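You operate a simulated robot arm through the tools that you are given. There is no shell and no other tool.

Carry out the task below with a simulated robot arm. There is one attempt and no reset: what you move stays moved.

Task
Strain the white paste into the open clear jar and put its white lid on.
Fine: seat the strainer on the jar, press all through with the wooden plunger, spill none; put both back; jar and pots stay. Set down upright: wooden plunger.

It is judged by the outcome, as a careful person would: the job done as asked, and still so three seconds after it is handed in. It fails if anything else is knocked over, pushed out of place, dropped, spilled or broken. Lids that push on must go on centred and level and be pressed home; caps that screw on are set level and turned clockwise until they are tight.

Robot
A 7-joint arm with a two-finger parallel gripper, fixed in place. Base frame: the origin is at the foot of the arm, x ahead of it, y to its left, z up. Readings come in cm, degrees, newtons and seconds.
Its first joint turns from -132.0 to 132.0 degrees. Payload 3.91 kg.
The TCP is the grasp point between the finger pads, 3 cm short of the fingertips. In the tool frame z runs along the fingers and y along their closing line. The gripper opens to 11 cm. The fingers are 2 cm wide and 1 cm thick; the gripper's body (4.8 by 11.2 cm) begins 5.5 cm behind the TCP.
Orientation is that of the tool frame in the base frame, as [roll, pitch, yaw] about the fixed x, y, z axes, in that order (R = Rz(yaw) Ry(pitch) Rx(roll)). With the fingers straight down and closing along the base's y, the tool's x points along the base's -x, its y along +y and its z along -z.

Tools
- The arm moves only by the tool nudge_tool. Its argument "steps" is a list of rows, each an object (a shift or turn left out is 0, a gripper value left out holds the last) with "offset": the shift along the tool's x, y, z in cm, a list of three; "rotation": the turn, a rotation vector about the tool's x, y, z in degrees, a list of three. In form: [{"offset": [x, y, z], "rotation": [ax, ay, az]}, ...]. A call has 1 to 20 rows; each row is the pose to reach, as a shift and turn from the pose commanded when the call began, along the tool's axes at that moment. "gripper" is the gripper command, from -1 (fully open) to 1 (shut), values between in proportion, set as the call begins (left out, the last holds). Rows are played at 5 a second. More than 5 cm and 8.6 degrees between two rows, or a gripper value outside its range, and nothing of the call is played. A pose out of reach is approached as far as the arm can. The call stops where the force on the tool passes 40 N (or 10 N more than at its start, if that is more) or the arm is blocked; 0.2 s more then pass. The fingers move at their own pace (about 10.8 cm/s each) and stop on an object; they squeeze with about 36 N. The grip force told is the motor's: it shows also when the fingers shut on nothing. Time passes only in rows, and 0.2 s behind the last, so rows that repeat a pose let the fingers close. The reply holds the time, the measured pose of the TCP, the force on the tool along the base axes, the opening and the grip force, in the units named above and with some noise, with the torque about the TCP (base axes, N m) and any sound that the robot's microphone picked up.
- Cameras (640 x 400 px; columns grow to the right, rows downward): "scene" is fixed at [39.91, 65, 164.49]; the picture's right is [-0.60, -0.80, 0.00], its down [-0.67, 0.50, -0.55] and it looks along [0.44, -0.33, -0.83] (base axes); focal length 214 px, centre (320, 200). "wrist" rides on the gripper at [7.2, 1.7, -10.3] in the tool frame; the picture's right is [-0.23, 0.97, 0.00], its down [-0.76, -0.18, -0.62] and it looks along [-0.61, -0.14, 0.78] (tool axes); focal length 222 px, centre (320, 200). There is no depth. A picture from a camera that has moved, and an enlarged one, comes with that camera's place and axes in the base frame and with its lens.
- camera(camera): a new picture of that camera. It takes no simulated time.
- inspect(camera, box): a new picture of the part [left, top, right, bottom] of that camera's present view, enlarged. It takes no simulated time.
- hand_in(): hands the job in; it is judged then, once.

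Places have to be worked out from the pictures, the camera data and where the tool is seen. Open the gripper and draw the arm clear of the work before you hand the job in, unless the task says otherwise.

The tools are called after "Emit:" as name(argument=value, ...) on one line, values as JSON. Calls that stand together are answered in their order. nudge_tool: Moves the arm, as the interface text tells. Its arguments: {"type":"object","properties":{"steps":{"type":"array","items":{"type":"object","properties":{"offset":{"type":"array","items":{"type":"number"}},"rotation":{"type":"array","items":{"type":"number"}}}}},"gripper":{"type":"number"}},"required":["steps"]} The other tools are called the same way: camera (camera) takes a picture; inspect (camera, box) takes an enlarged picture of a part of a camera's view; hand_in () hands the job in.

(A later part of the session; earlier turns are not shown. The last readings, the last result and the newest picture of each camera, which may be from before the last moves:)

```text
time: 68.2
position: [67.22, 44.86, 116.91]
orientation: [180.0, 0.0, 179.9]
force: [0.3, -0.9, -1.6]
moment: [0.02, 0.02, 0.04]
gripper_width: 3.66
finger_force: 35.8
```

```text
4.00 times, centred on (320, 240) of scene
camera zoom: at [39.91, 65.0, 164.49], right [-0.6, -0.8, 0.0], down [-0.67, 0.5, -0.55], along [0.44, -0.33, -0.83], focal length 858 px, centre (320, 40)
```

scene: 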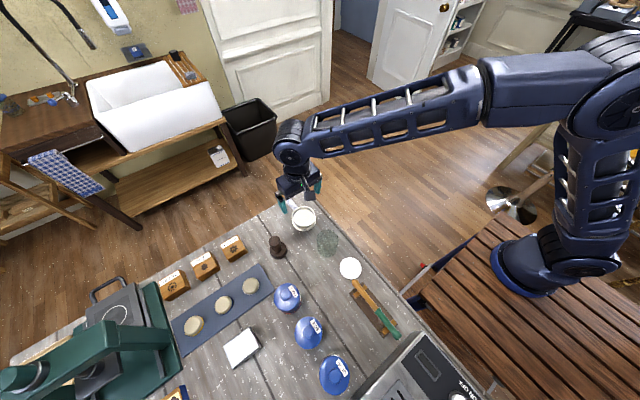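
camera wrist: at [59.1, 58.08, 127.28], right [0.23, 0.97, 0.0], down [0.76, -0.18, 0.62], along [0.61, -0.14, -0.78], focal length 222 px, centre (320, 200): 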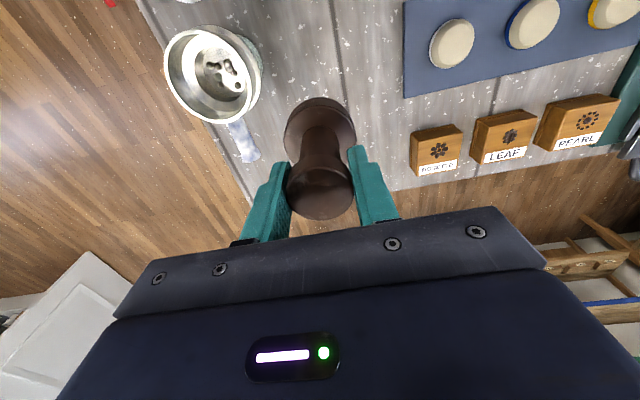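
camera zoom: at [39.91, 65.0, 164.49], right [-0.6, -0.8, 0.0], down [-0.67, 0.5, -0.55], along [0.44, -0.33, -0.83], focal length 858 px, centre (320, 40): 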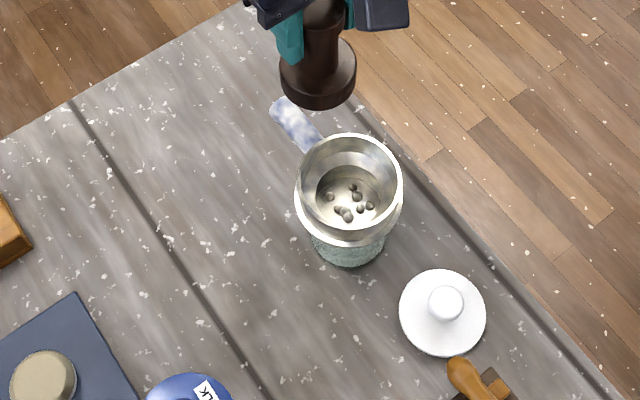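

The mesh is bare (grid lines visible) with lumps resting on it, so all the paste went through. Now I'll carry the plunger back to its home over (70.08, 60.55).

Emit:
nudge_tool(steps=[{"offset": [-0.5, 3.1, 0]}, {"offset": [-1, 6.2, 0]}, {"offset": [-1.6, 9.3, 0]}, {"offset": [-2.2, 12.5, 0]}, {"offset": [-2.86, 15.7, 0]}, {"offset": [-2.86, 15.7, 0]}, {"offset": [-2.86, 15.7, 3]}, {"offset": [-2.86, 15.7, 7]}, {"offset": [-2.86, 15.7, 11]}, {"offset": [-2.86, 15.7, 13.5]}, {"offset": [-2.86, 15.7, 13.5]}, {"offset": [-2.86, 15.7, 13.5]}])

Emit:
camera(camera="wrist")

Emit:
inspect(camera="scene", box=[240, 210, 320, 280])

```text
time: 70.8
position: [69.88, 60.52, 103.67]
orientation: [179.9, 0.0, 180.0]
force: [-0.9, 0.5, -0.7]
moment: [0.01, 0.01, 0.03]
gripper_width: 3.7
finger_force: 36.5
```

```text
taken
camera wrist: at [62.52, 62.25, 114.05], right [0.23, 0.97, 0.0], down [0.76, -0.18, 0.62], along [0.61, -0.14, -0.78], focal length 222 px, centre (320, 200)
```

wrist: 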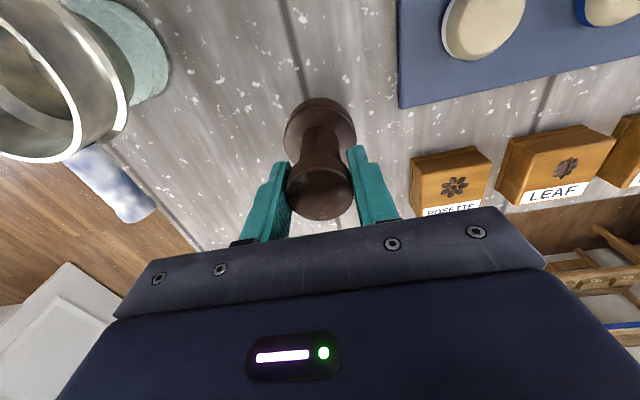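

```text
5.71 times, centred on (280, 245) of scene
camera zoom: at [39.91, 65.0, 164.49], right [-0.6, -0.8, 0.0], down [-0.67, 0.5, -0.55], along [0.44, -0.33, -0.83], focal length 1226 px, centre (549, -57)
```

zoom: 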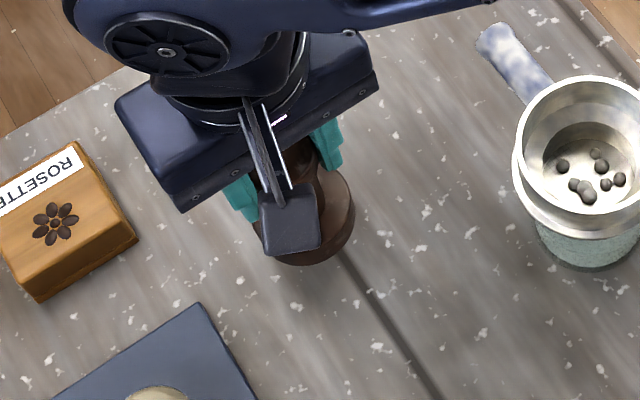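

Near home; shift +0.2 in x and lower toward the table.

Emit:
nudge_tool(steps=[{"offset": [-0.2, 0, 0.5]}, {"offset": [-0.2, 0, 1.0]}, {"offset": [-0.2, 0, 1.5]}, {"offset": [-0.2, 0, 2.0]}, {"offset": [-0.2, 0, 2.4]}, {"offset": [-0.2, 0, 2.4]}])

Emit:
nudge_tool(steps=[{"offset": [0, 0, 0.1]}, {"offset": [0, 0, 0.2]}, {"offset": [0, 0, 0.3]}, {"offset": [0, 0, 0.3]}])

```text
time: 72.2
position: [70.05, 60.5, 101.32]
orientation: [180.0, -0.1, -180.0]
force: [-0.8, 0.2, -1.7]
moment: [0.01, -0.01, -0.03]
gripper_width: 3.71
finger_force: 36.4
```

```text
time: 73.2
position: [70.08, 60.58, 100.97]
orientation: [-180.0, 0.0, 180.0]
force: [0.5, -0.1, -0.6]
moment: [-0.04, 0.04, -0.02]
gripper_width: 3.69
finger_force: 36.2
```

Emit:
nudge_tool(steps=[{"offset": [0, 0, 0.1]}, {"offset": [0, 0, 0.2]}, {"offset": [0, 0, 0.3]}, {"offset": [0, 0, 0.3]}])

Emit:
inspect(camera="wrist", box=[240, 60, 400, 220])

```text
time: 74.2
position: [70.07, 60.57, 100.74]
orientation: [180.0, 0.0, -180.0]
force: [0.0, 0.3, -1.2]
moment: [0.04, 0.0, 0.01]
gripper_width: 3.69
finger_force: 36.0
```

```text
2.50 times, centred on (320, 140) of wrist
camera zoom: at [62.71, 62.2, 111.1], right [0.23, 0.97, 0.0], down [0.76, -0.18, 0.62], along [0.61, -0.14, -0.78], focal length 555 px, centre (320, 350)
```

zoom: 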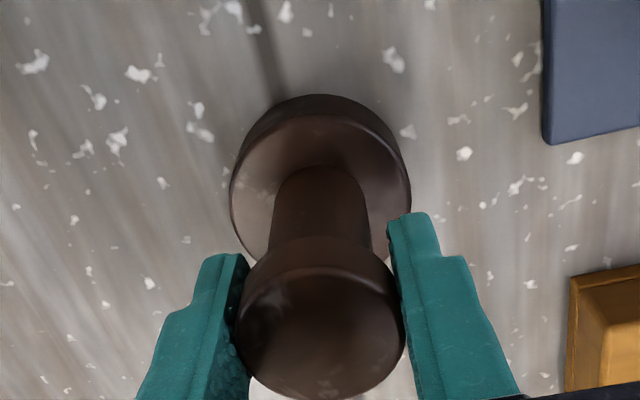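

No contact yet, as expected from the slip. Continuing in 0.1 cm rows until touchdown.

Emit:
nudge_tool(steps=[{"offset": [0, 0, 0.1]}, {"offset": [0, 0, 0.2]}, {"offset": [0, 0, 0.2]}])

Emit:
nudge_tool(steps=[{"offset": [0, 0, 0.08]}, {"offset": [0, 0, 0.15]}, {"offset": [0, 0, 0.15]}])

```text
time: 75.0
position: [69.93, 60.48, 100.48]
orientation: [180.0, -0.1, 179.9]
force: [-0.6, 0.1, -1.2]
moment: [0.0, 0.0, 0.04]
gripper_width: 3.68
finger_force: 36.0
```

```text
time: 75.8
position: [70.11, 60.56, 100.37]
orientation: [-180.0, 0.0, -180.0]
force: [-0.2, -0.6, -1.0]
moment: [0.0, -0.01, 0.02]
gripper_width: 3.72
finger_force: 35.7
```

Emit:
nudge_tool(steps=[{"offset": [0, 0, 0.08]}, {"offset": [0, 0, 0.15]}, {"offset": [0, 0, 0.15]}])

Emit:
nudge_tool(steps=[{"offset": [0, 0, 0.08]}, {"offset": [0, 0, 0.12]}, {"offset": [0, 0, 0.12]}])

```text
time: 76.6
position: [70.18, 60.5, 100.19]
orientation: [-179.9, -0.1, 179.9]
force: [-0.5, 1.0, 1.9]
moment: [0.06, -0.01, -0.01]
gripper_width: 3.7
finger_force: 35.8
```

```text
time: 77.4
position: [70.11, 60.46, 100.28]
orientation: [179.8, 0.2, 180.0]
force: [2.4, 3.7, 26.9]
moment: [-0.09, -0.31, 0.02]
gripper_width: 3.68
finger_force: 36.3
```

Touchdown on the table at about z 100.25. Relaxing and opening the gripper.

Emit:
nudge_tool(steps=[{"offset": [0, 0, -0.12]}, {"offset": [0, 0, -0.12]}, {"offset": [0, 0, -0.12]}])

Emit:
nudge_tool(steps=[{"offset": [0, 0, 0]}, {"offset": [0, 0, 0]}, {"offset": [0, 0, 0]}], gripper=-0.1)

Emit:
inspect(camera="wrist", box=[220, 60, 420, 220])

```text
time: 78.2
position: [70.1, 60.39, 100.19]
orientation: [179.9, 0.2, -180.0]
force: [4.7, 4.6, 25.6]
moment: [0.23, -0.49, -0.01]
gripper_width: 3.73
finger_force: 36.0
```

```text
time: 79.0
position: [70.09, 60.52, 100.12]
orientation: [-179.9, 0.0, -180.0]
force: [0.6, 0.0, -0.3]
moment: [0.01, 0.0, 0.02]
gripper_width: 6.05
finger_force: 0.0
```

```text
2.50 times, centred on (320, 140) of wrist
camera zoom: at [62.76, 62.18, 110.45], right [0.23, 0.97, 0.0], down [0.76, -0.18, 0.62], along [0.61, -0.14, -0.78], focal length 555 px, centre (320, 350)
```

zoom: 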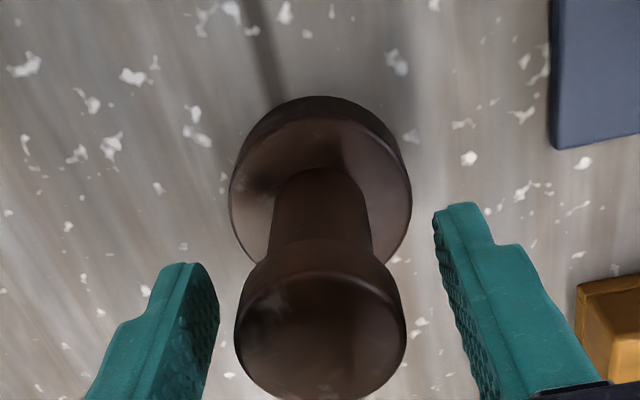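

The plunger is standing upright at its place. Lifting straight up, then I'll move over the strainer again.

Emit:
nudge_tool(steps=[{"offset": [0, 0, -1]}, {"offset": [0, 0, -3]}, {"offset": [0, 0, -6]}, {"offset": [0, 0, -9]}, {"offset": [0, 0, -13]}, {"offset": [0, 0, -16.5]}, {"offset": [0, 0, -16.5]}])

Emit:
inspect(camera="wrist", box=[240, 30, 400, 190])

Emit:
inspect(camera="scene", box=[250, 190, 370, 290])

```text
time: 80.6
position: [70.13, 60.64, 116.97]
orientation: [179.9, -0.1, -179.9]
force: [0.8, 0.1, 0.0]
moment: [-0.02, 0.0, 0.01]
gripper_width: 6.06
finger_force: 0.0
```

```text
2.50 times, centred on (320, 110) of wrist
camera zoom: at [62.78, 62.43, 127.34], right [0.23, 0.97, 0.0], down [0.76, -0.18, 0.62], along [0.61, -0.14, -0.78], focal length 555 px, centre (320, 425)
```

zoom: 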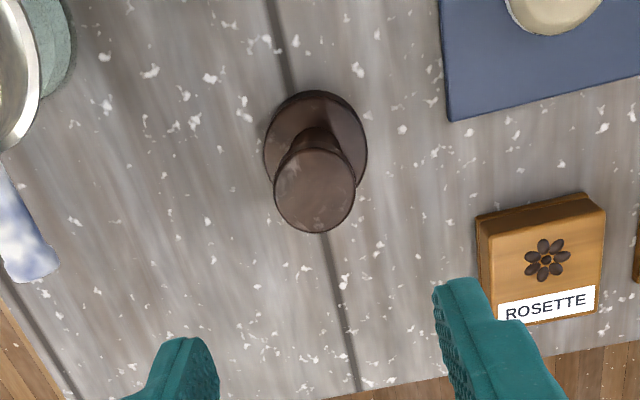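

```text
4.00 times, centred on (310, 240) of scene
camera zoom: at [39.91, 65.0, 164.49], right [-0.6, -0.8, 0.0], down [-0.67, 0.5, -0.55], along [0.44, -0.33, -0.83], focal length 858 px, centre (360, 40)
```

zoom: 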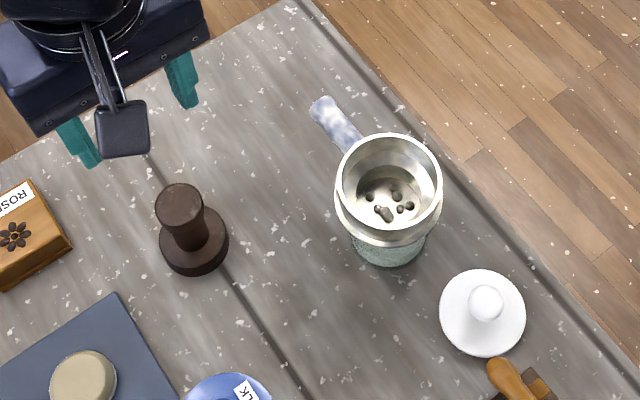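

The plunger is back in exactly its original spot. Now moving over the strainer with the gripper opened fully.

Emit:
nudge_tool(steps=[{"offset": [1.9, -2.85, 0]}, {"offset": [3.8, -5.7, 0]}, {"offset": [5.7, -8.55, 0]}, {"offset": [7.6, -11.4, 0]}, {"offset": [9.46, -14.29, 0]}, {"offset": [9.46, -14.29, 2]}, {"offset": [9.46, -14.29, 5]}, {"offset": [9.46, -14.29, 8]}, {"offset": [9.46, -14.29, 8.6]}, {"offset": [9.46, -14.29, 8.6]}, {"offset": [9.46, -14.29, 8.6]}], gripper=-1)

Emit:
camera(camera="wrist")

Emit:
inspect(camera="wrist", box=[200, 60, 450, 240])

```text
time: 83.0
position: [60.67, 46.1, 107.88]
orientation: [180.0, 0.0, -180.0]
force: [0.6, -0.1, 0.2]
moment: [0.01, 0.0, -0.02]
gripper_width: 11.01
finger_force: 0.1
```

```text
taken
camera wrist: at [53.28, 47.83, 118.39], right [0.23, 0.97, 0.0], down [0.76, -0.18, 0.62], along [0.61, -0.14, -0.78], focal length 222 px, centre (320, 200)
```

wrist: 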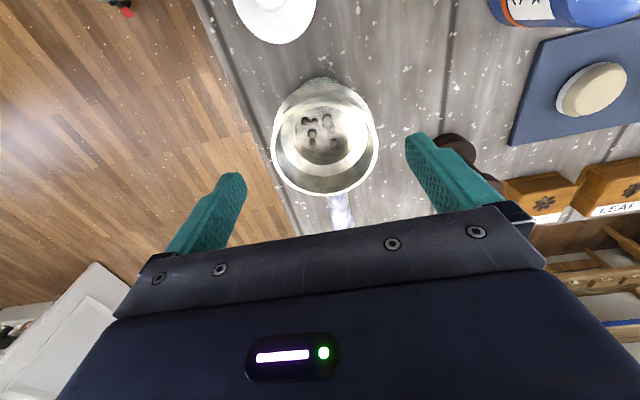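

```text
2.22 times, centred on (325, 150) of wrist
camera zoom: at [53.28, 47.83, 118.39], right [0.23, 0.97, 0.0], down [0.76, -0.18, 0.62], along [0.61, -0.14, -0.78], focal length 494 px, centre (309, 311)
```

zoom: 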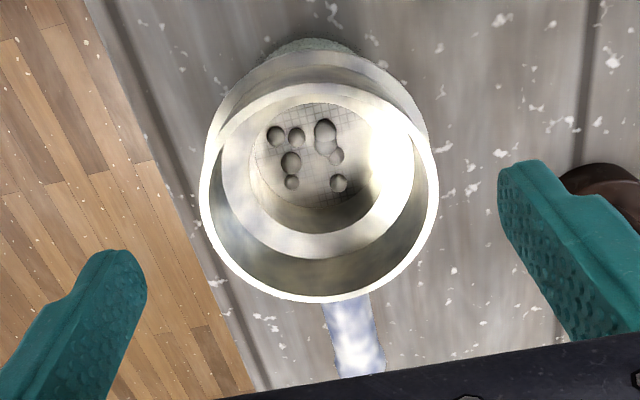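

The strainer is about 0.4 cm to +y of the TCP. I'll shift (+0.2, +0.4) and descend to the same grasp height (z ≈ 104.2), then check the gaps.

Emit:
nudge_tool(steps=[{"offset": [-0.2, 0.4, 0]}, {"offset": [-0.2, 0.4, 0.8]}, {"offset": [-0.2, 0.4, 1.6]}, {"offset": [-0.2, 0.4, 2.4]}, {"offset": [-0.2, 0.4, 3.2]}, {"offset": [-0.2, 0.4, 3.6]}, {"offset": [-0.2, 0.4, 3.6]}, {"offset": [-0.2, 0.4, 3.6]}])

Emit:
inspect(camera="wrist", box=[200, 60, 450, 240])

```text
time: 84.8
position: [60.9, 46.58, 104.48]
orientation: [180.0, 0.0, -180.0]
force: [-0.5, -0.3, 0.9]
moment: [0.0, 0.04, 0.0]
gripper_width: 10.98
finger_force: 0.0
```

```text
2.22 times, centred on (325, 150) of wrist
camera zoom: at [53.53, 48.26, 114.77], right [0.23, 0.97, 0.0], down [0.76, -0.18, 0.62], along [0.61, -0.14, -0.78], focal length 494 px, centre (309, 311)
```

zoom: 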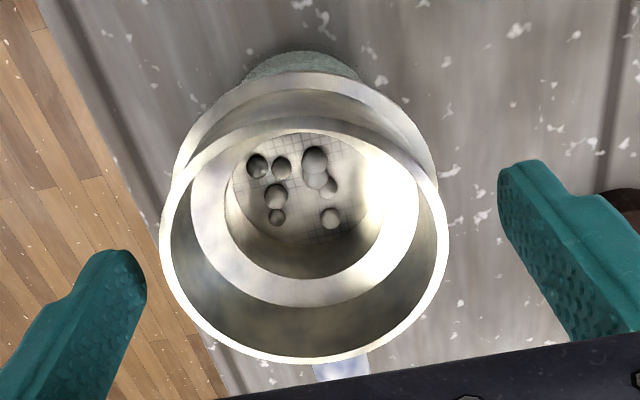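

Now the rim is centred between the fingers. Lowering 0.3 cm and closing on it.

Emit:
nudge_tool(steps=[{"offset": [0, 0, 0.15]}, {"offset": [0, 0, 0.3]}, {"offset": [0, 0, 0.3]}])

Emit:
nudge_tool(steps=[{"offset": [0, 0, 0]}, {"offset": [0, 0, 0]}, {"offset": [0, 0, 0]}], gripper=-0.52)

Emit:
inspect(camera="wrist", box=[200, 60, 450, 240])

```text
time: 85.6
position: [60.84, 46.44, 104.2]
orientation: [-180.0, 0.1, -180.0]
force: [0.2, 0.0, -0.2]
moment: [-0.02, -0.04, -0.01]
gripper_width: 11.01
finger_force: 0.0
```

```text
time: 86.4
position: [60.9, 46.52, 104.1]
orientation: [-180.0, 0.0, 180.0]
force: [0.2, 0.7, 0.7]
moment: [0.0, 0.03, 0.04]
gripper_width: 8.33
finger_force: 0.1
```

```text
2.22 times, centred on (325, 150) of wrist
camera zoom: at [53.52, 48.27, 114.53], right [0.23, 0.97, 0.0], down [0.76, -0.18, 0.62], along [0.61, -0.14, -0.78], focal length 494 px, centre (309, 311)
```

zoom: 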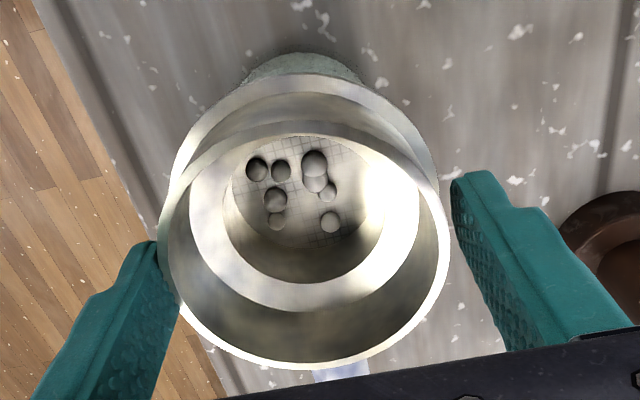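

The gap is ~0.4 cm on the right and ~0.1 cm on the left; I'll shift −0.14 cm in y before fully closing.

Emit:
nudge_tool(steps=[{"offset": [0, -0.08, 0]}, {"offset": [0, -0.15, 0]}, {"offset": [0, -0.15, 0]}, {"offset": [0, -0.15, 0]}])

Emit:
nudge_tool(steps=[{"offset": [0, 0, 0]}, {"offset": [0, 0, 0]}, {"offset": [0, 0, 0]}, {"offset": [0, 0, 0]}], gripper=1)

Emit:
inspect(camera="wrist", box=[200, 60, 450, 240])

```text
time: 87.4
position: [60.77, 46.38, 104.24]
orientation: [179.9, 0.0, 180.0]
force: [0.4, -0.1, 0.6]
moment: [-0.03, 0.0, -0.02]
gripper_width: 8.35
finger_force: 0.1
```

```text
time: 88.4
position: [60.87, 46.41, 104.12]
orientation: [180.0, -0.1, -179.9]
force: [-0.9, -1.8, 1.2]
moment: [-0.06, 0.09, 0.02]
gripper_width: 7.76
finger_force: 35.6
```

```text
2.22 times, centred on (325, 150) of wrist
camera zoom: at [53.46, 48.09, 114.56], right [0.23, 0.97, 0.0], down [0.76, -0.18, 0.62], along [0.61, -0.14, -0.78], focal length 494 px, centre (309, 311)
```

zoom: 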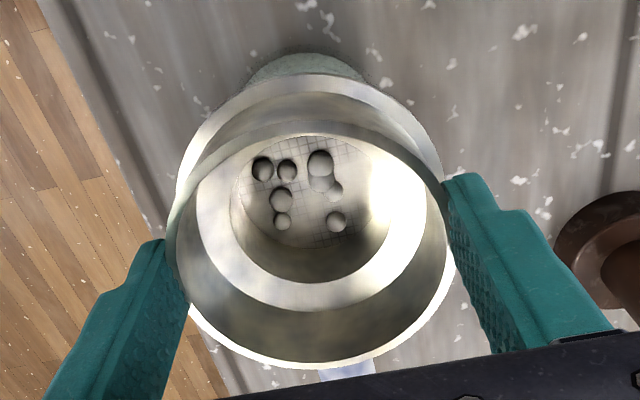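

Gripped with negligible side force. Lifting the strainer straight out of the jar, slowly.

Emit:
nudge_tool(steps=[{"offset": [0, 0, -0.3]}, {"offset": [0, 0, -0.7]}, {"offset": [0, 0, -1.2]}, {"offset": [0, 0, -1.8]}, {"offset": [0, 0, -2.4]}, {"offset": [0, 0, -3]}, {"offset": [0, 0, -3]}])

Emit:
inspect(camera="scene", box=[290, 190, 390, 280])

```text
time: 90.0
position: [60.9, 46.35, 107.31]
orientation: [-179.9, 0.0, 180.0]
force: [-0.4, 0.2, -3.9]
moment: [-0.02, 0.01, 0.03]
gripper_width: 7.72
finger_force: 36.2
```

```text
4.44 times, centred on (340, 235) of scene
camera zoom: at [39.91, 65.0, 164.49], right [-0.6, -0.8, 0.0], down [-0.67, 0.5, -0.55], along [0.44, -0.33, -0.83], focal length 953 px, centre (231, 44)
```

zoom: 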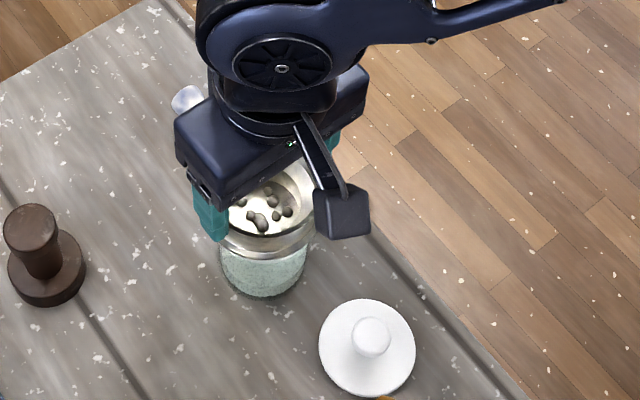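

The jar stays on the table. Continue lifting until the strainer is well clear of the jar rim.

Emit:
nudge_tool(steps=[{"offset": [0, 0, -0.8]}, {"offset": [0, 0, -1.6]}, {"offset": [0, 0, -2.6]}, {"offset": [0, 0, -3.6]}, {"offset": [0, 0, -4.7]}, {"offset": [0, 0, -4.7]}, {"offset": [0, 0, -4.7]}])

Emit:
inspect(camera="scene", box=[290, 190, 390, 280])

Emit:
camera(camera="wrist")

```text
time: 91.6
position: [60.79, 46.42, 111.9]
orientation: [180.0, 0.1, -180.0]
force: [0.5, 0.5, -2.1]
moment: [-0.02, -0.02, -0.02]
gripper_width: 7.74
finger_force: 36.0
```

```text
4.44 times, centred on (340, 235) of scene
camera zoom: at [39.91, 65.0, 164.49], right [-0.6, -0.8, 0.0], down [-0.67, 0.5, -0.55], along [0.44, -0.33, -0.83], focal length 953 px, centre (231, 44)
```

zoom: 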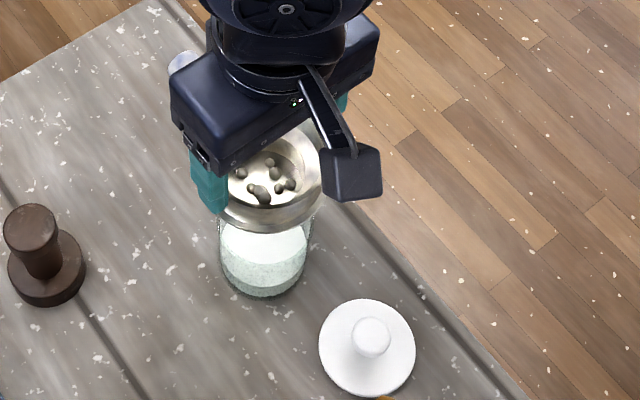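

```text
taken
camera wrist: at [53.49, 48.14, 122.26], right [0.23, 0.97, 0.0], down [0.76, -0.18, 0.62], along [0.61, -0.14, -0.78], focal length 222 px, centre (320, 200)
```

wrist: 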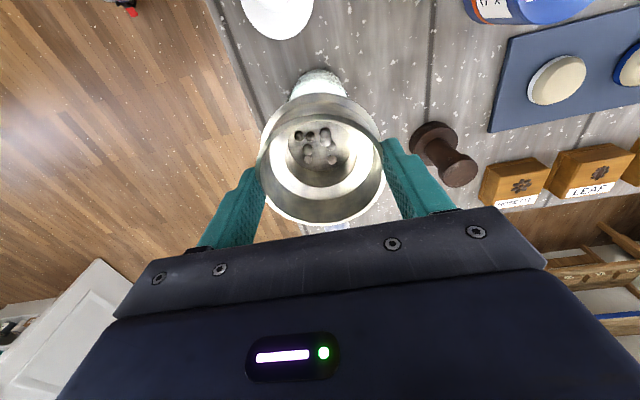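

The jar now holds the white paste. Carrying the strainer level back to its home at TCP ≈ (72.93, 47.35).

Emit:
nudge_tool(steps=[{"offset": [-1.5, 0.15, 0]}, {"offset": [-3, 0.3, 0]}, {"offset": [-4.5, 0.45, 0]}, {"offset": [-6, 0.6, 0]}, {"offset": [-7.5, 0.75, 0]}, {"offset": [-9, 0.85, 0]}, {"offset": [-10.5, 0.95, 0]}, {"offset": [-12.1, 0.95, 0]}, {"offset": [-12.1, 0.95, 0]}, {"offset": [-12.1, 0.95, 2]}, {"offset": [-12.1, 0.95, 4]}, {"offset": [-12.1, 0.95, 6]}, {"offset": [-12.1, 0.95, 8]}, {"offset": [-12.1, 0.95, 10]}, {"offset": [-12.1, 0.95, 10]}, {"offset": [-12.1, 0.95, 10]}])

Emit:
camera(camera="wrist")

Emit:
inspect(camera="scene", box=[260, 180, 380, 280])

```text
time: 95.0
position: [73.18, 47.22, 101.88]
orientation: [-180.0, 0.0, 179.9]
force: [1.3, -0.4, -1.6]
moment: [-0.02, 0.02, -0.03]
gripper_width: 7.76
finger_force: 35.8
```

```text
taken
camera wrist: at [65.8, 48.98, 112.25], right [0.23, 0.97, 0.0], down [0.76, -0.18, 0.62], along [0.61, -0.14, -0.78], focal length 222 px, centre (320, 200)
```

wrist: 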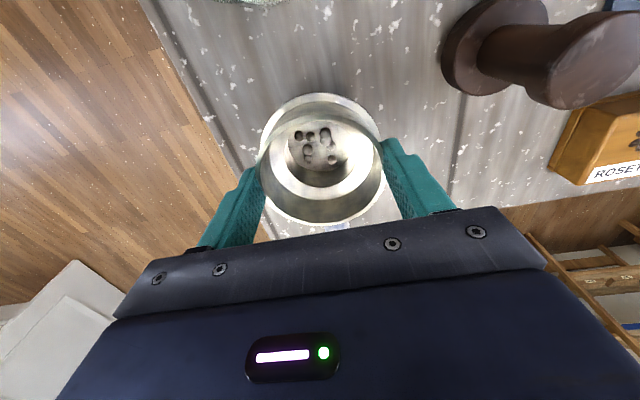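

```text
4.00 times, centred on (320, 230) of scene
camera zoom: at [39.91, 65.0, 164.49], right [-0.6, -0.8, 0.0], down [-0.67, 0.5, -0.55], along [0.44, -0.33, -0.83], focal length 858 px, centre (320, 80)
```

zoom: 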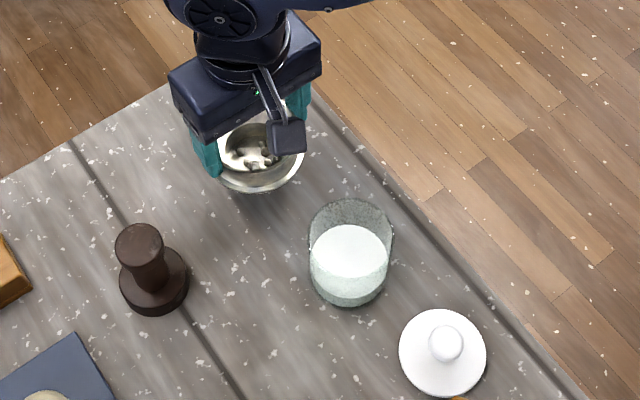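

The jar is unmoved and holds the paste. Small correction (−0.2 x, +0.1 y) and lower the strainer to the table gently.

Emit:
nudge_tool(steps=[{"offset": [0.2, 0.1, 0.3]}, {"offset": [0.2, 0.1, 0.7]}, {"offset": [0.2, 0.1, 1.1]}, {"offset": [0.2, 0.1, 1.5]}, {"offset": [0.2, 0.1, 1.5]}])

Emit:
nudge_tool(steps=[{"offset": [0, 0, 0.1]}, {"offset": [0, 0, 0.2]}, {"offset": [0, 0, 0.2]}])

Emit:
nudge_tool(steps=[{"offset": [0, 0, 0.1]}, {"offset": [0, 0, 0.15]}, {"offset": [0, 0, 0.15]}])

```text
time: 96.2
position: [72.74, 47.47, 100.36]
orientation: [180.0, 0.0, -179.9]
force: [0.1, -1.1, -1.5]
moment: [-0.02, 0.05, -0.01]
gripper_width: 7.75
finger_force: 36.1
```

```text
time: 97.0
position: [72.71, 47.44, 100.11]
orientation: [-180.0, 0.0, -180.0]
force: [-0.3, -0.1, -1.5]
moment: [0.0, 0.01, 0.0]
gripper_width: 7.75
finger_force: 35.9
```

```text
time: 97.8
position: [72.59, 47.38, 99.99]
orientation: [-180.0, 0.0, -179.9]
force: [0.3, 0.0, -1.3]
moment: [0.0, 0.0, -0.01]
gripper_width: 7.76
finger_force: 36.1
```

x reads slightly low (72.6–72.7 vs 72.93); I'll shift +0.25 in x and continue lowering to touchdown.

Emit:
nudge_tool(steps=[{"offset": [-0.12, 0, 0]}, {"offset": [-0.25, 0, 0]}, {"offset": [-0.25, 0, 0.08]}, {"offset": [-0.25, 0, 0.12]}, {"offset": [-0.25, 0, 0.12]}])

Emit:
nudge_tool(steps=[{"offset": [0, 0, 0.06]}, {"offset": [0, 0, 0.12]}, {"offset": [0, 0, 0.12]}])

```text
time: 99.0
position: [73.0, 47.48, 99.98]
orientation: [179.9, 0.0, -180.0]
force: [-2.5, 1.7, 9.5]
moment: [-0.04, 0.19, -0.02]
gripper_width: 7.74
finger_force: 35.9
```

```text
time: 99.8
position: [72.98, 47.51, 100.0]
orientation: [179.9, 0.2, -180.0]
force: [-1.6, 4.2, 21.9]
moment: [0.1, 0.14, -0.02]
gripper_width: 7.76
finger_force: 35.6
```

Touchdown (22 N at z ≈ 100.0, x/y matching home). Relaxing slightly, then opening.

Emit:
nudge_tool(steps=[{"offset": [0, 0, -0.06]}, {"offset": [0, 0, -0.12]}, {"offset": [0, 0, -0.12]}])

Emit:
nudge_tool(steps=[{"offset": [0, 0, 0]}, {"offset": [0, 0, 0]}, {"offset": [0, 0, 0]}], gripper=-0.8)

Emit:
inspect(camera="wrist", box=[200, 60, 450, 240])

```text
time: 100.6
position: [72.93, 47.54, 100.0]
orientation: [-180.0, 0.1, -180.0]
force: [4.4, 2.6, 11.6]
moment: [0.23, -0.45, 0.01]
gripper_width: 7.73
finger_force: 36.1
```

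```text
time: 101.4
position: [72.87, 47.46, 100.02]
orientation: [179.9, 0.0, 180.0]
force: [0.0, -0.1, -0.5]
moment: [-0.01, 0.03, -0.01]
gripper_width: 9.91
finger_force: 0.0
```

```text
2.22 times, centred on (325, 150) of wrist
camera zoom: at [65.62, 49.25, 110.35], right [0.23, 0.97, 0.0], down [0.76, -0.18, 0.62], along [0.61, -0.14, -0.78], focal length 494 px, centre (309, 311)
```

zoom: 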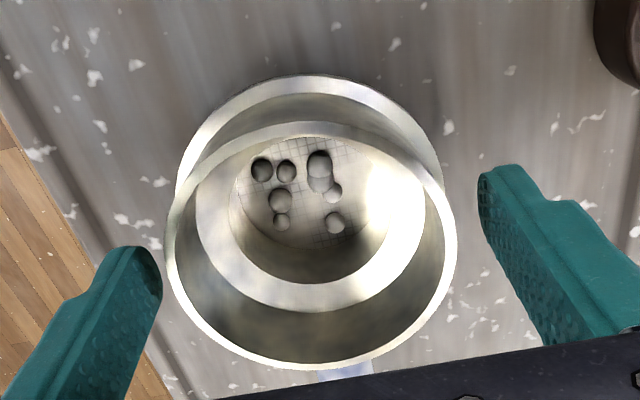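

Strainer is back home, level, lumps inside. Lifting away and moving over toward the lid at about (50.3, 44.6).

Emit:
nudge_tool(steps=[{"offset": [0, 0, -1]}, {"offset": [0, 0, -3]}, {"offset": [0, 0, -6]}, {"offset": [0, 0, -10]}, {"offset": [0, 0, -14]}, {"offset": [4, -0.5, -14]}, {"offset": [8.5, -1, -14]}, {"offset": [13, -1.5, -14]}, {"offset": [17.5, -2, -14]}, {"offset": [21, -2.6, -14]}, {"offset": [22.6, -2.9, -14]}, {"offset": [22.6, -2.9, -14]}, {"offset": [22.6, -2.9, -14]}], gripper=-0.1)

Emit:
camera(camera="wrist")

Emit:
inspect(camera="scene", box=[260, 180, 380, 280])

```text
time: 104.2
position: [50.07, 44.31, 113.93]
orientation: [180.0, 0.0, 180.0]
force: [1.0, 0.5, -1.0]
moment: [0.0, -0.01, 0.03]
gripper_width: 7.77
finger_force: 35.7
```

```text
taken
camera wrist: at [42.95, 46.07, 124.22], right [0.23, 0.97, 0.0], down [0.76, -0.18, 0.62], along [0.61, -0.14, -0.78], focal length 222 px, centre (320, 200)
```

wrist: 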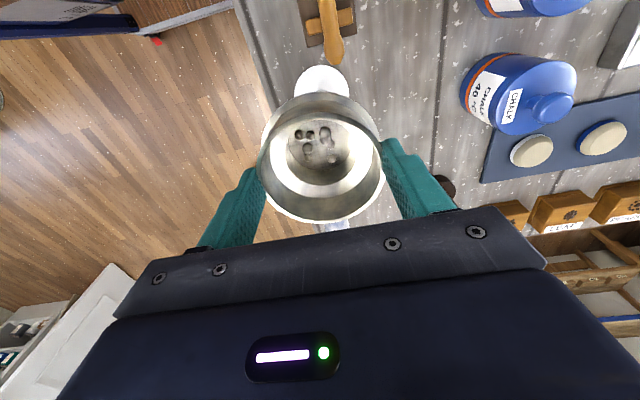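

```text
4.00 times, centred on (320, 230) of scene
camera zoom: at [39.91, 65.0, 164.49], right [-0.6, -0.8, 0.0], down [-0.67, 0.5, -0.55], along [0.44, -0.33, -0.83], focal length 858 px, centre (320, 80)
```

zoom: 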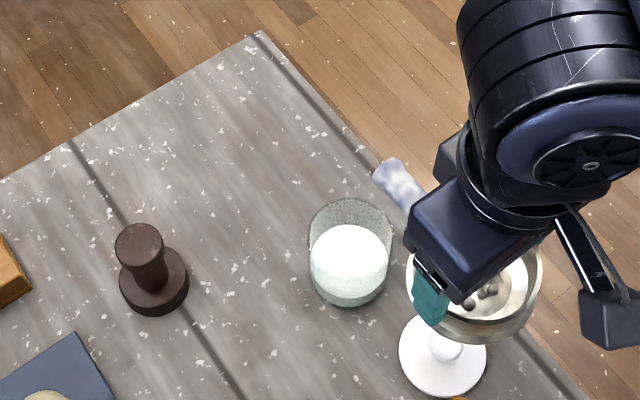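

My mistake: the partial-close command regripped the strainer and carried it along. It's held level and firmly with all lumps inside, so I'll take it straight back to its home along the same path.

Emit:
nudge_tool(steps=[{"offset": [-2, 0.3, 0]}, {"offset": [-5, 0.7, 0]}, {"offset": [-8, 1.1, 0]}, {"offset": [-11, 1.5, 0]}, {"offset": [-14, 1.9, 0]}, {"offset": [-17, 2.3, 0]}, {"offset": [-20, 2.7, 0]}, {"offset": [-22, 3.0, 0]}, {"offset": [-22.86, 3.1, 0]}, {"offset": [-22.86, 3.1, 0]}, {"offset": [-22.86, 3.1, 2]}, {"offset": [-22.86, 3.1, 4]}, {"offset": [-22.86, 3.1, 6]}, {"offset": [-22.86, 3.1, 8]}, {"offset": [-22.86, 3.1, 10]}, {"offset": [-22.86, 3.1, 12]}, {"offset": [-22.86, 3.1, 12]}, {"offset": [-22.86, 3.1, 12]}], gripper=1)

Emit:
camera(camera="wrist")

Emit:
inspect(camera="scene", box=[260, 180, 380, 280])

```text
time: 108.0
position: [73.03, 47.66, 101.86]
orientation: [-180.0, -0.1, 179.9]
force: [-0.2, 0.4, -1.2]
moment: [0.01, 0.01, 0.0]
gripper_width: 7.75
finger_force: 36.4
```

```text
taken
camera wrist: at [65.69, 49.39, 112.24], right [0.23, 0.97, 0.0], down [0.76, -0.18, 0.62], along [0.61, -0.14, -0.78], focal length 222 px, centre (320, 200)
```

wrist: 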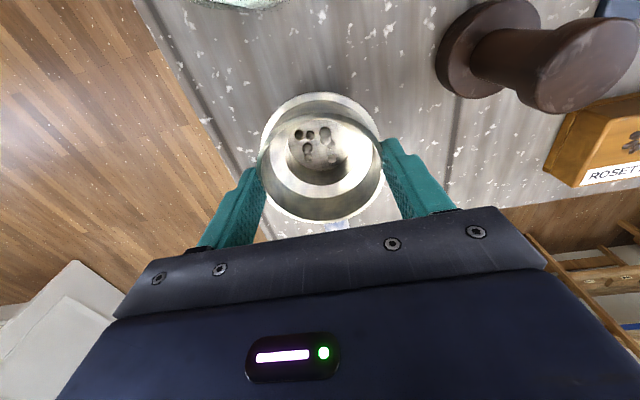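

```text
4.00 times, centred on (320, 230) of scene
camera zoom: at [39.91, 65.0, 164.49], right [-0.6, -0.8, 0.0], down [-0.67, 0.5, -0.55], along [0.44, -0.33, -0.83], focal length 858 px, centre (320, 80)
```

zoom: 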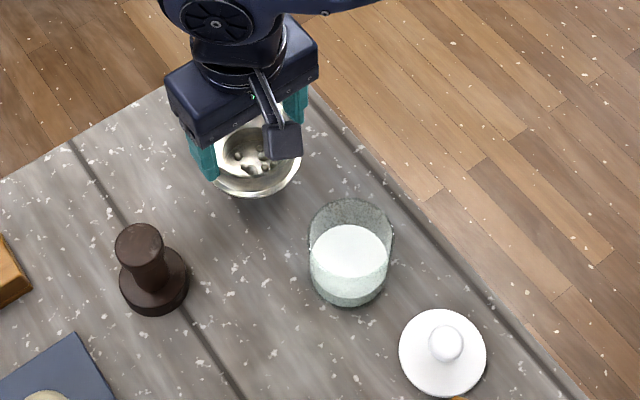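

All good; correcting y by −0.2 and lowering slowly (the grip may now be a bit higher on the wall), checking force often.

Emit:
nudge_tool(steps=[{"offset": [0, -0.1, 0]}, {"offset": [0, -0.2, 0.15]}, {"offset": [0, -0.2, 0.3]}, {"offset": [0, -0.2, 0.45]}, {"offset": [0, -0.2, 0.6]}, {"offset": [0, -0.2, 0.6]}])

Emit:
nudge_tool(steps=[{"offset": [0, 0, 0.1]}, {"offset": [0, 0, 0.2]}, {"offset": [0, 0, 0.3]}, {"offset": [0, 0, 0.3]}])

Emit:
inspect(camera="wrist", box=[200, 60, 450, 240])

```text
time: 109.4
position: [73.23, 47.4, 101.28]
orientation: [180.0, 0.1, -180.0]
force: [-0.6, -0.3, -2.0]
moment: [-0.04, 0.01, 0.02]
gripper_width: 7.73
finger_force: 36.4
```

```text
time: 110.4
position: [73.19, 47.46, 100.93]
orientation: [180.0, 0.0, -180.0]
force: [1.0, -0.9, -1.4]
moment: [0.01, 0.03, 0.0]
gripper_width: 7.76
finger_force: 35.4
```

```text
2.22 times, centred on (325, 150) of wrist
camera zoom: at [65.84, 49.2, 111.36], right [0.23, 0.97, 0.0], down [0.76, -0.18, 0.62], along [0.61, -0.14, -0.78], focal length 494 px, centre (309, 311)
```

zoom: 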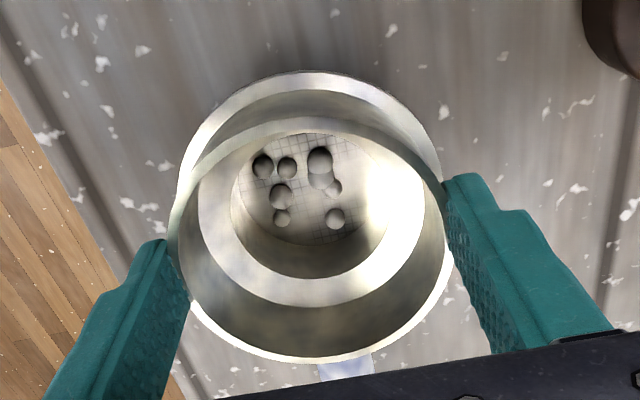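

x reads 73.2; shift −0.2 in x and keep lowering.

Emit:
nudge_tool(steps=[{"offset": [0.1, 0, 0.1]}, {"offset": [0.2, 0, 0.2]}, {"offset": [0.2, 0, 0.3]}, {"offset": [0.2, 0, 0.3]}])

Emit:
nudge_tool(steps=[{"offset": [0, 0, 0.1]}, {"offset": [0, 0, 0.2]}, {"offset": [0, 0, 0.2]}])

```text
time: 111.4
position: [73.16, 47.52, 100.8]
orientation: [179.9, 0.1, 179.9]
force: [0.0, 0.0, -1.6]
moment: [-0.04, 0.0, 0.0]
gripper_width: 7.74
finger_force: 35.9
```

```text
time: 112.2
position: [72.96, 47.45, 100.47]
orientation: [-180.0, 0.0, -180.0]
force: [0.0, -0.1, -1.9]
moment: [-0.01, -0.03, 0.03]
gripper_width: 7.71
finger_force: 35.5
```

Emit:
nudge_tool(steps=[{"offset": [0, 0, 0.08]}, {"offset": [0, 0, 0.16]}, {"offset": [0, 0, 0.16]}])

Emit:
nudge_tool(steps=[{"offset": [0, 0, 0.08]}, {"offset": [0, 0, 0.12]}, {"offset": [0, 0, 0.12]}])

```text
time: 113.0
position: [73.05, 47.3, 100.43]
orientation: [-180.0, 0.0, -180.0]
force: [-0.3, 0.2, -1.0]
moment: [-0.02, 0.03, 0.01]
gripper_width: 7.75
finger_force: 35.7
```

```text
time: 113.8
position: [73.06, 47.41, 100.26]
orientation: [180.0, 0.0, -179.9]
force: [0.1, 1.5, -0.5]
moment: [0.07, -0.04, 0.01]
gripper_width: 7.73
finger_force: 36.1
```

Light first contact perhaps. Another 0.1 cm.

Emit:
nudge_tool(steps=[{"offset": [0, 0, 0.05]}, {"offset": [0, 0, 0.1]}, {"offset": [0, 0, 0.1]}])

```text
time: 114.6
position: [72.96, 47.45, 100.16]
orientation: [179.9, 0.1, 179.9]
force: [0.9, -6.3, 15.3]
moment: [-0.26, 0.1, 0.04]
gripper_width: 7.74
finger_force: 35.8
```

Touchdown with 15 N at the home position. Opening, and this time I'll keep the gripper open until fully clear.

Emit:
nudge_tool(steps=[{"offset": [0, 0, -0.05]}, {"offset": [0, 0, -0.08]}, {"offset": [0, 0, -0.08]}])

Emit:
nudge_tool(steps=[{"offset": [0, 0, 0]}, {"offset": [0, 0, 0]}, {"offset": [0, 0, 0]}], gripper=-0.85)

Emit:
inspect(camera="wrist", box=[200, 60, 450, 240])

```text
time: 115.4
position: [72.9, 47.63, 100.28]
orientation: [180.0, 0.0, 179.9]
force: [3.3, 0.7, 6.5]
moment: [0.22, -0.28, -0.07]
gripper_width: 7.76
finger_force: 36.2
```

```text
time: 116.2
position: [73.06, 47.46, 100.29]
orientation: [180.0, 0.0, 180.0]
force: [-0.9, 1.0, 0.6]
moment: [0.0, 0.02, -0.02]
gripper_width: 10.18
finger_force: 0.0
```

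```text
2.22 times, centred on (325, 150) of wrist
camera zoom: at [65.65, 49.21, 110.63], right [0.23, 0.97, 0.0], down [0.76, -0.18, 0.62], along [0.61, -0.14, -0.78], focal length 494 px, centre (309, 311)
```

zoom: 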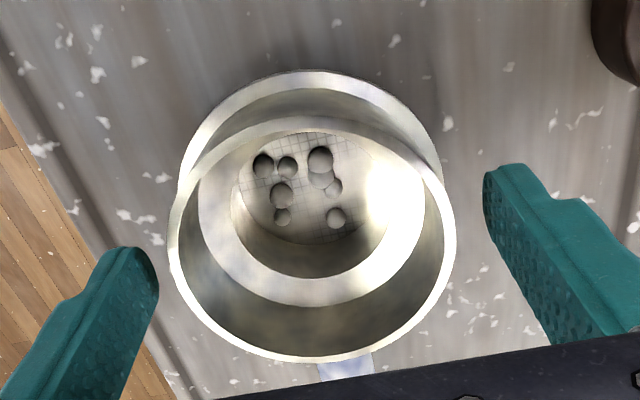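

Released. Lifting straight up with the gripper still wide open.

Emit:
nudge_tool(steps=[{"offset": [0, 0, -0.5]}, {"offset": [0, 0, -1.5]}, {"offset": [0, 0, -3]}, {"offset": [0, 0, -6]}, {"offset": [0, 0, -10]}, {"offset": [0, 0, -14]}, {"offset": [0, 0, -14]}])

Emit:
camera(camera="wrist")

Emit:
inspect(camera="scene", box=[240, 180, 400, 280])

```text
time: 117.8
position: [73.13, 47.7, 114.22]
orientation: [180.0, 0.1, -179.9]
force: [0.4, 0.0, 0.5]
moment: [0.0, 0.0, 0.03]
gripper_width: 10.16
finger_force: 0.0
```

```text
taken
camera wrist: at [65.64, 49.33, 124.59], right [0.23, 0.97, 0.0], down [0.76, -0.18, 0.62], along [0.61, -0.14, -0.78], focal length 222 px, centre (320, 200)
```

wrist: 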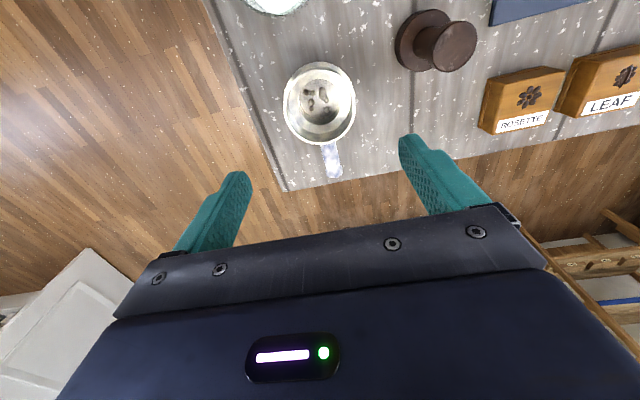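

```text
4.00 times, centred on (320, 230) of scene
camera zoom: at [39.91, 65.0, 164.49], right [-0.6, -0.8, 0.0], down [-0.67, 0.5, -0.55], along [0.44, -0.33, -0.83], focal length 858 px, centre (320, 80)
```

zoom: 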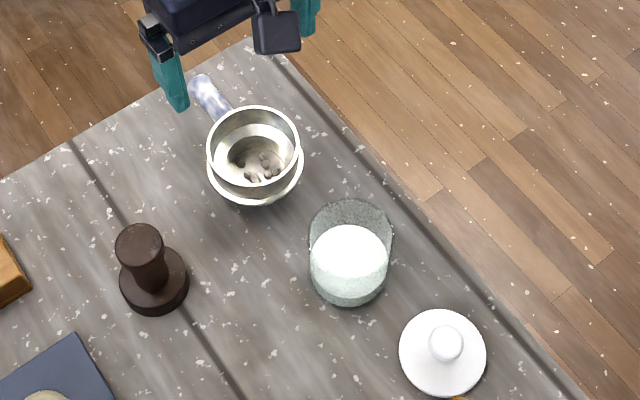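

Strainer, plunger and jar are all where they were originally. Now moving over to the lid at about (50.3, 44.6), closing the fingers to ~6 cm opening on the way.

Emit:
nudge_tool(steps=[{"offset": [3, -0.5, 0]}, {"offset": [7, -1, 0]}, {"offset": [11, -1.5, 0]}, {"offset": [15, -2, 0]}, {"offset": [19, -2.5, 0]}, {"offset": [22.7, -2.95, 0]}, {"offset": [22.7, -2.95, 2]}, {"offset": [22.7, -2.95, 4]}, {"offset": [22.7, -2.95, 4]}, {"offset": [22.7, -2.95, 4]}], gripper=-0.1)

Emit:
camera(camera="wrist")

Emit:
inspect(camera="wrist", box=[240, 40, 400, 200])

```text
time: 120.0
position: [50.22, 44.54, 110.06]
orientation: [180.0, 0.0, 179.9]
force: [0.6, 0.1, 0.1]
moment: [0.0, 0.0, 0.04]
gripper_width: 6.06
finger_force: 0.0
```

```text
taken
camera wrist: at [42.87, 46.25, 120.4], right [0.23, 0.97, 0.0], down [0.76, -0.18, 0.62], along [0.61, -0.14, -0.78], focal length 222 px, centre (320, 200)
```

wrist: 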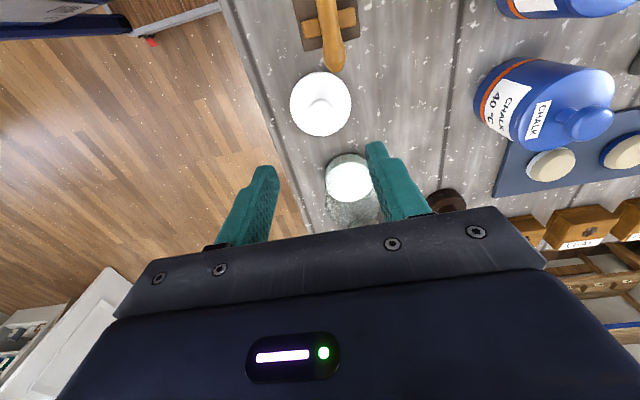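

```text
2.50 times, centred on (320, 120) of wrist
camera zoom: at [42.87, 46.25, 120.4], right [0.23, 0.97, 0.0], down [0.76, -0.18, 0.62], along [0.61, -0.14, -0.78], focal length 555 px, centre (320, 400)
```

zoom: 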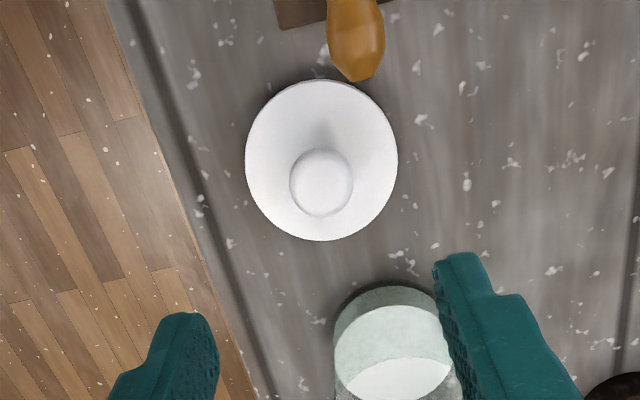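

The lid's knob (≈2.7 cm wide) is at about (50.18, 44.63). I'll shift (+0.1, +0.1), go down to just above the knob and check.

Emit:
nudge_tool(steps=[{"offset": [-0.1, 0.1, 2]}, {"offset": [-0.1, 0.1, 4]}, {"offset": [-0.1, 0.1, 6]}, {"offset": [-0.1, 0.1, 8]}, {"offset": [-0.1, 0.1, 9.5]}, {"offset": [-0.1, 0.1, 9.5]}, {"offset": [-0.1, 0.1, 9.5]}], gripper=-0.1)

Emit:
camera(camera="wrist")

Emit:
inspect(camera="wrist", box=[220, 80, 420, 220])

Emit:
inspect(camera="scene", box=[300, 220, 400, 310])

```text
time: 121.6
position: [50.36, 44.6, 100.64]
orientation: [-179.9, 0.0, 179.9]
force: [0.1, 0.2, -0.5]
moment: [-0.01, 0.01, -0.02]
gripper_width: 6.05
finger_force: 0.1
```

```text
taken
camera wrist: at [42.99, 46.34, 111.08], right [0.23, 0.97, 0.0], down [0.76, -0.18, 0.62], along [0.61, -0.14, -0.78], focal length 222 px, centre (320, 200)
```

wrist: 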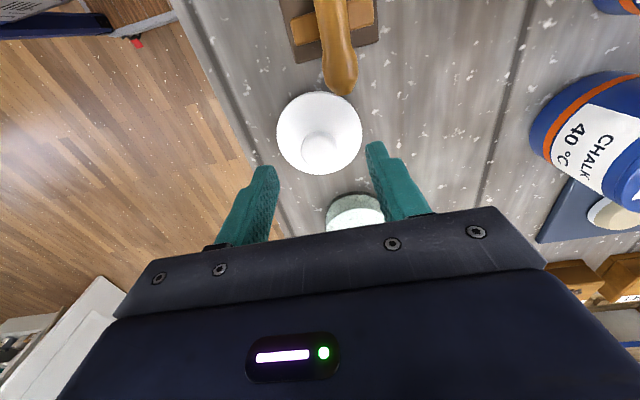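

```text
2.86 times, centred on (320, 150) of wrist
camera zoom: at [42.99, 46.34, 111.08], right [0.23, 0.97, 0.0], down [0.76, -0.18, 0.62], along [0.61, -0.14, -0.78], focal length 635 px, centre (320, 343)
```

zoom: 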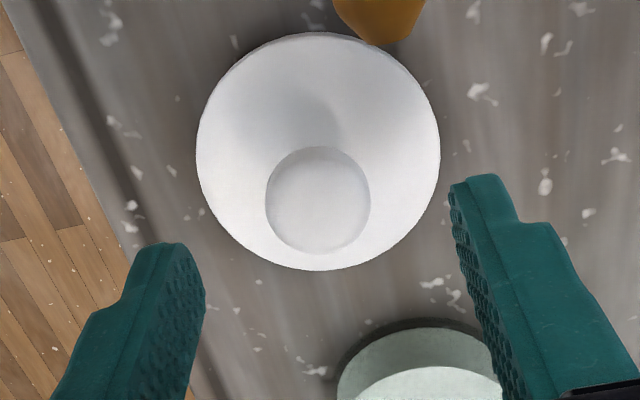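

```text
4.44 times, centred on (350, 265) of scene
camera zoom: at [39.91, 65.0, 164.49], right [-0.6, -0.8, 0.0], down [-0.67, 0.5, -0.55], along [0.44, -0.33, -0.83], focal length 953 px, centre (187, -89)
```

zoom: 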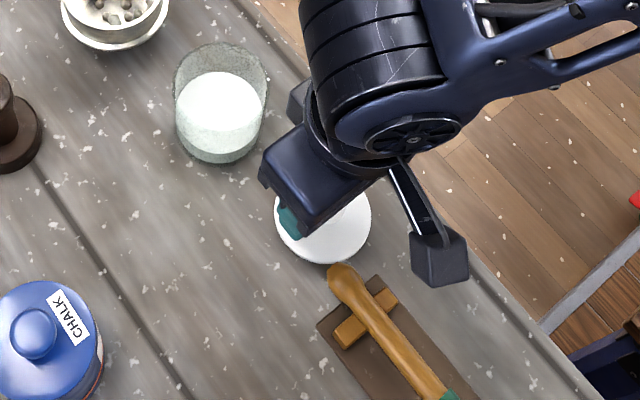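

The knob is well centred between the fingers; the brush handle tip ends just off the lid's −x edge. Lowering to TCP z ≈ 96.75 (tips ≈ 0.5 cm above the lid disc).

Emit:
nudge_tool(steps=[{"offset": [0.1, 0.03, 1]}, {"offset": [0.1, 0.03, 2]}, {"offset": [0.1, 0.03, 3]}, {"offset": [0.1, 0.03, 3.5]}, {"offset": [0.1, 0.03, 3.5]}, {"offset": [0.1, 0.03, 3.5]}])

Emit:
inspect(camera="wrist", box=[220, 80, 420, 240])

Emit:
inspect(camera="scene", box=[320, 240, 380, 290])

```text
time: 123.0
position: [50.34, 44.53, 97.1]
orientation: [-180.0, 0.1, -180.0]
force: [0.1, 0.5, 0.1]
moment: [0.01, -0.02, -0.02]
gripper_width: 6.04
finger_force: 0.3
```

```text
2.50 times, centred on (320, 160) of wrist
camera zoom: at [42.86, 46.3, 107.58], right [0.23, 0.97, 0.0], down [0.76, -0.18, 0.62], along [0.61, -0.14, -0.78], focal length 555 px, centre (320, 300)
```

zoom: 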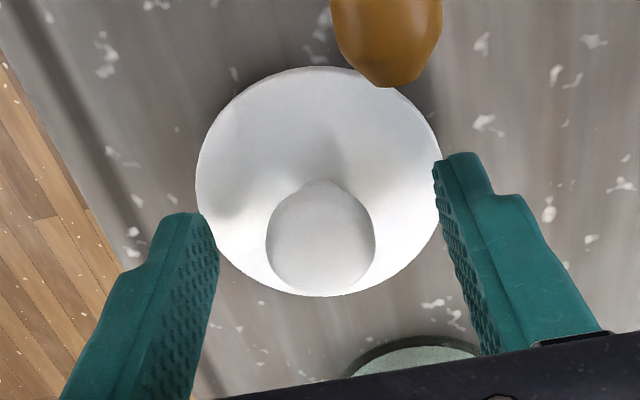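

```text
8.00 times, centred on (350, 265) of scene
camera zoom: at [39.91, 65.0, 164.49], right [-0.6, -0.8, 0.0], down [-0.67, 0.5, -0.55], along [0.44, -0.33, -0.83], focal length 1716 px, centre (80, -320)
```

zoom: 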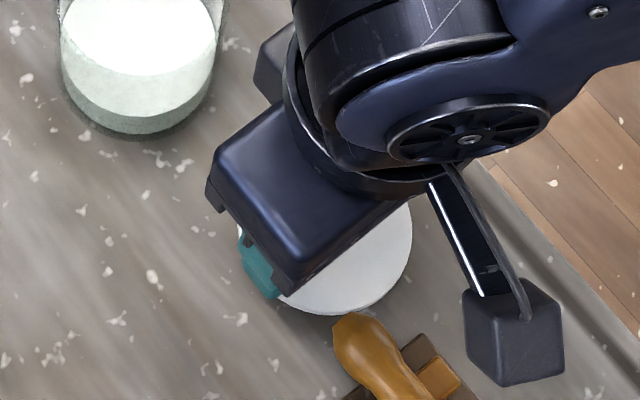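

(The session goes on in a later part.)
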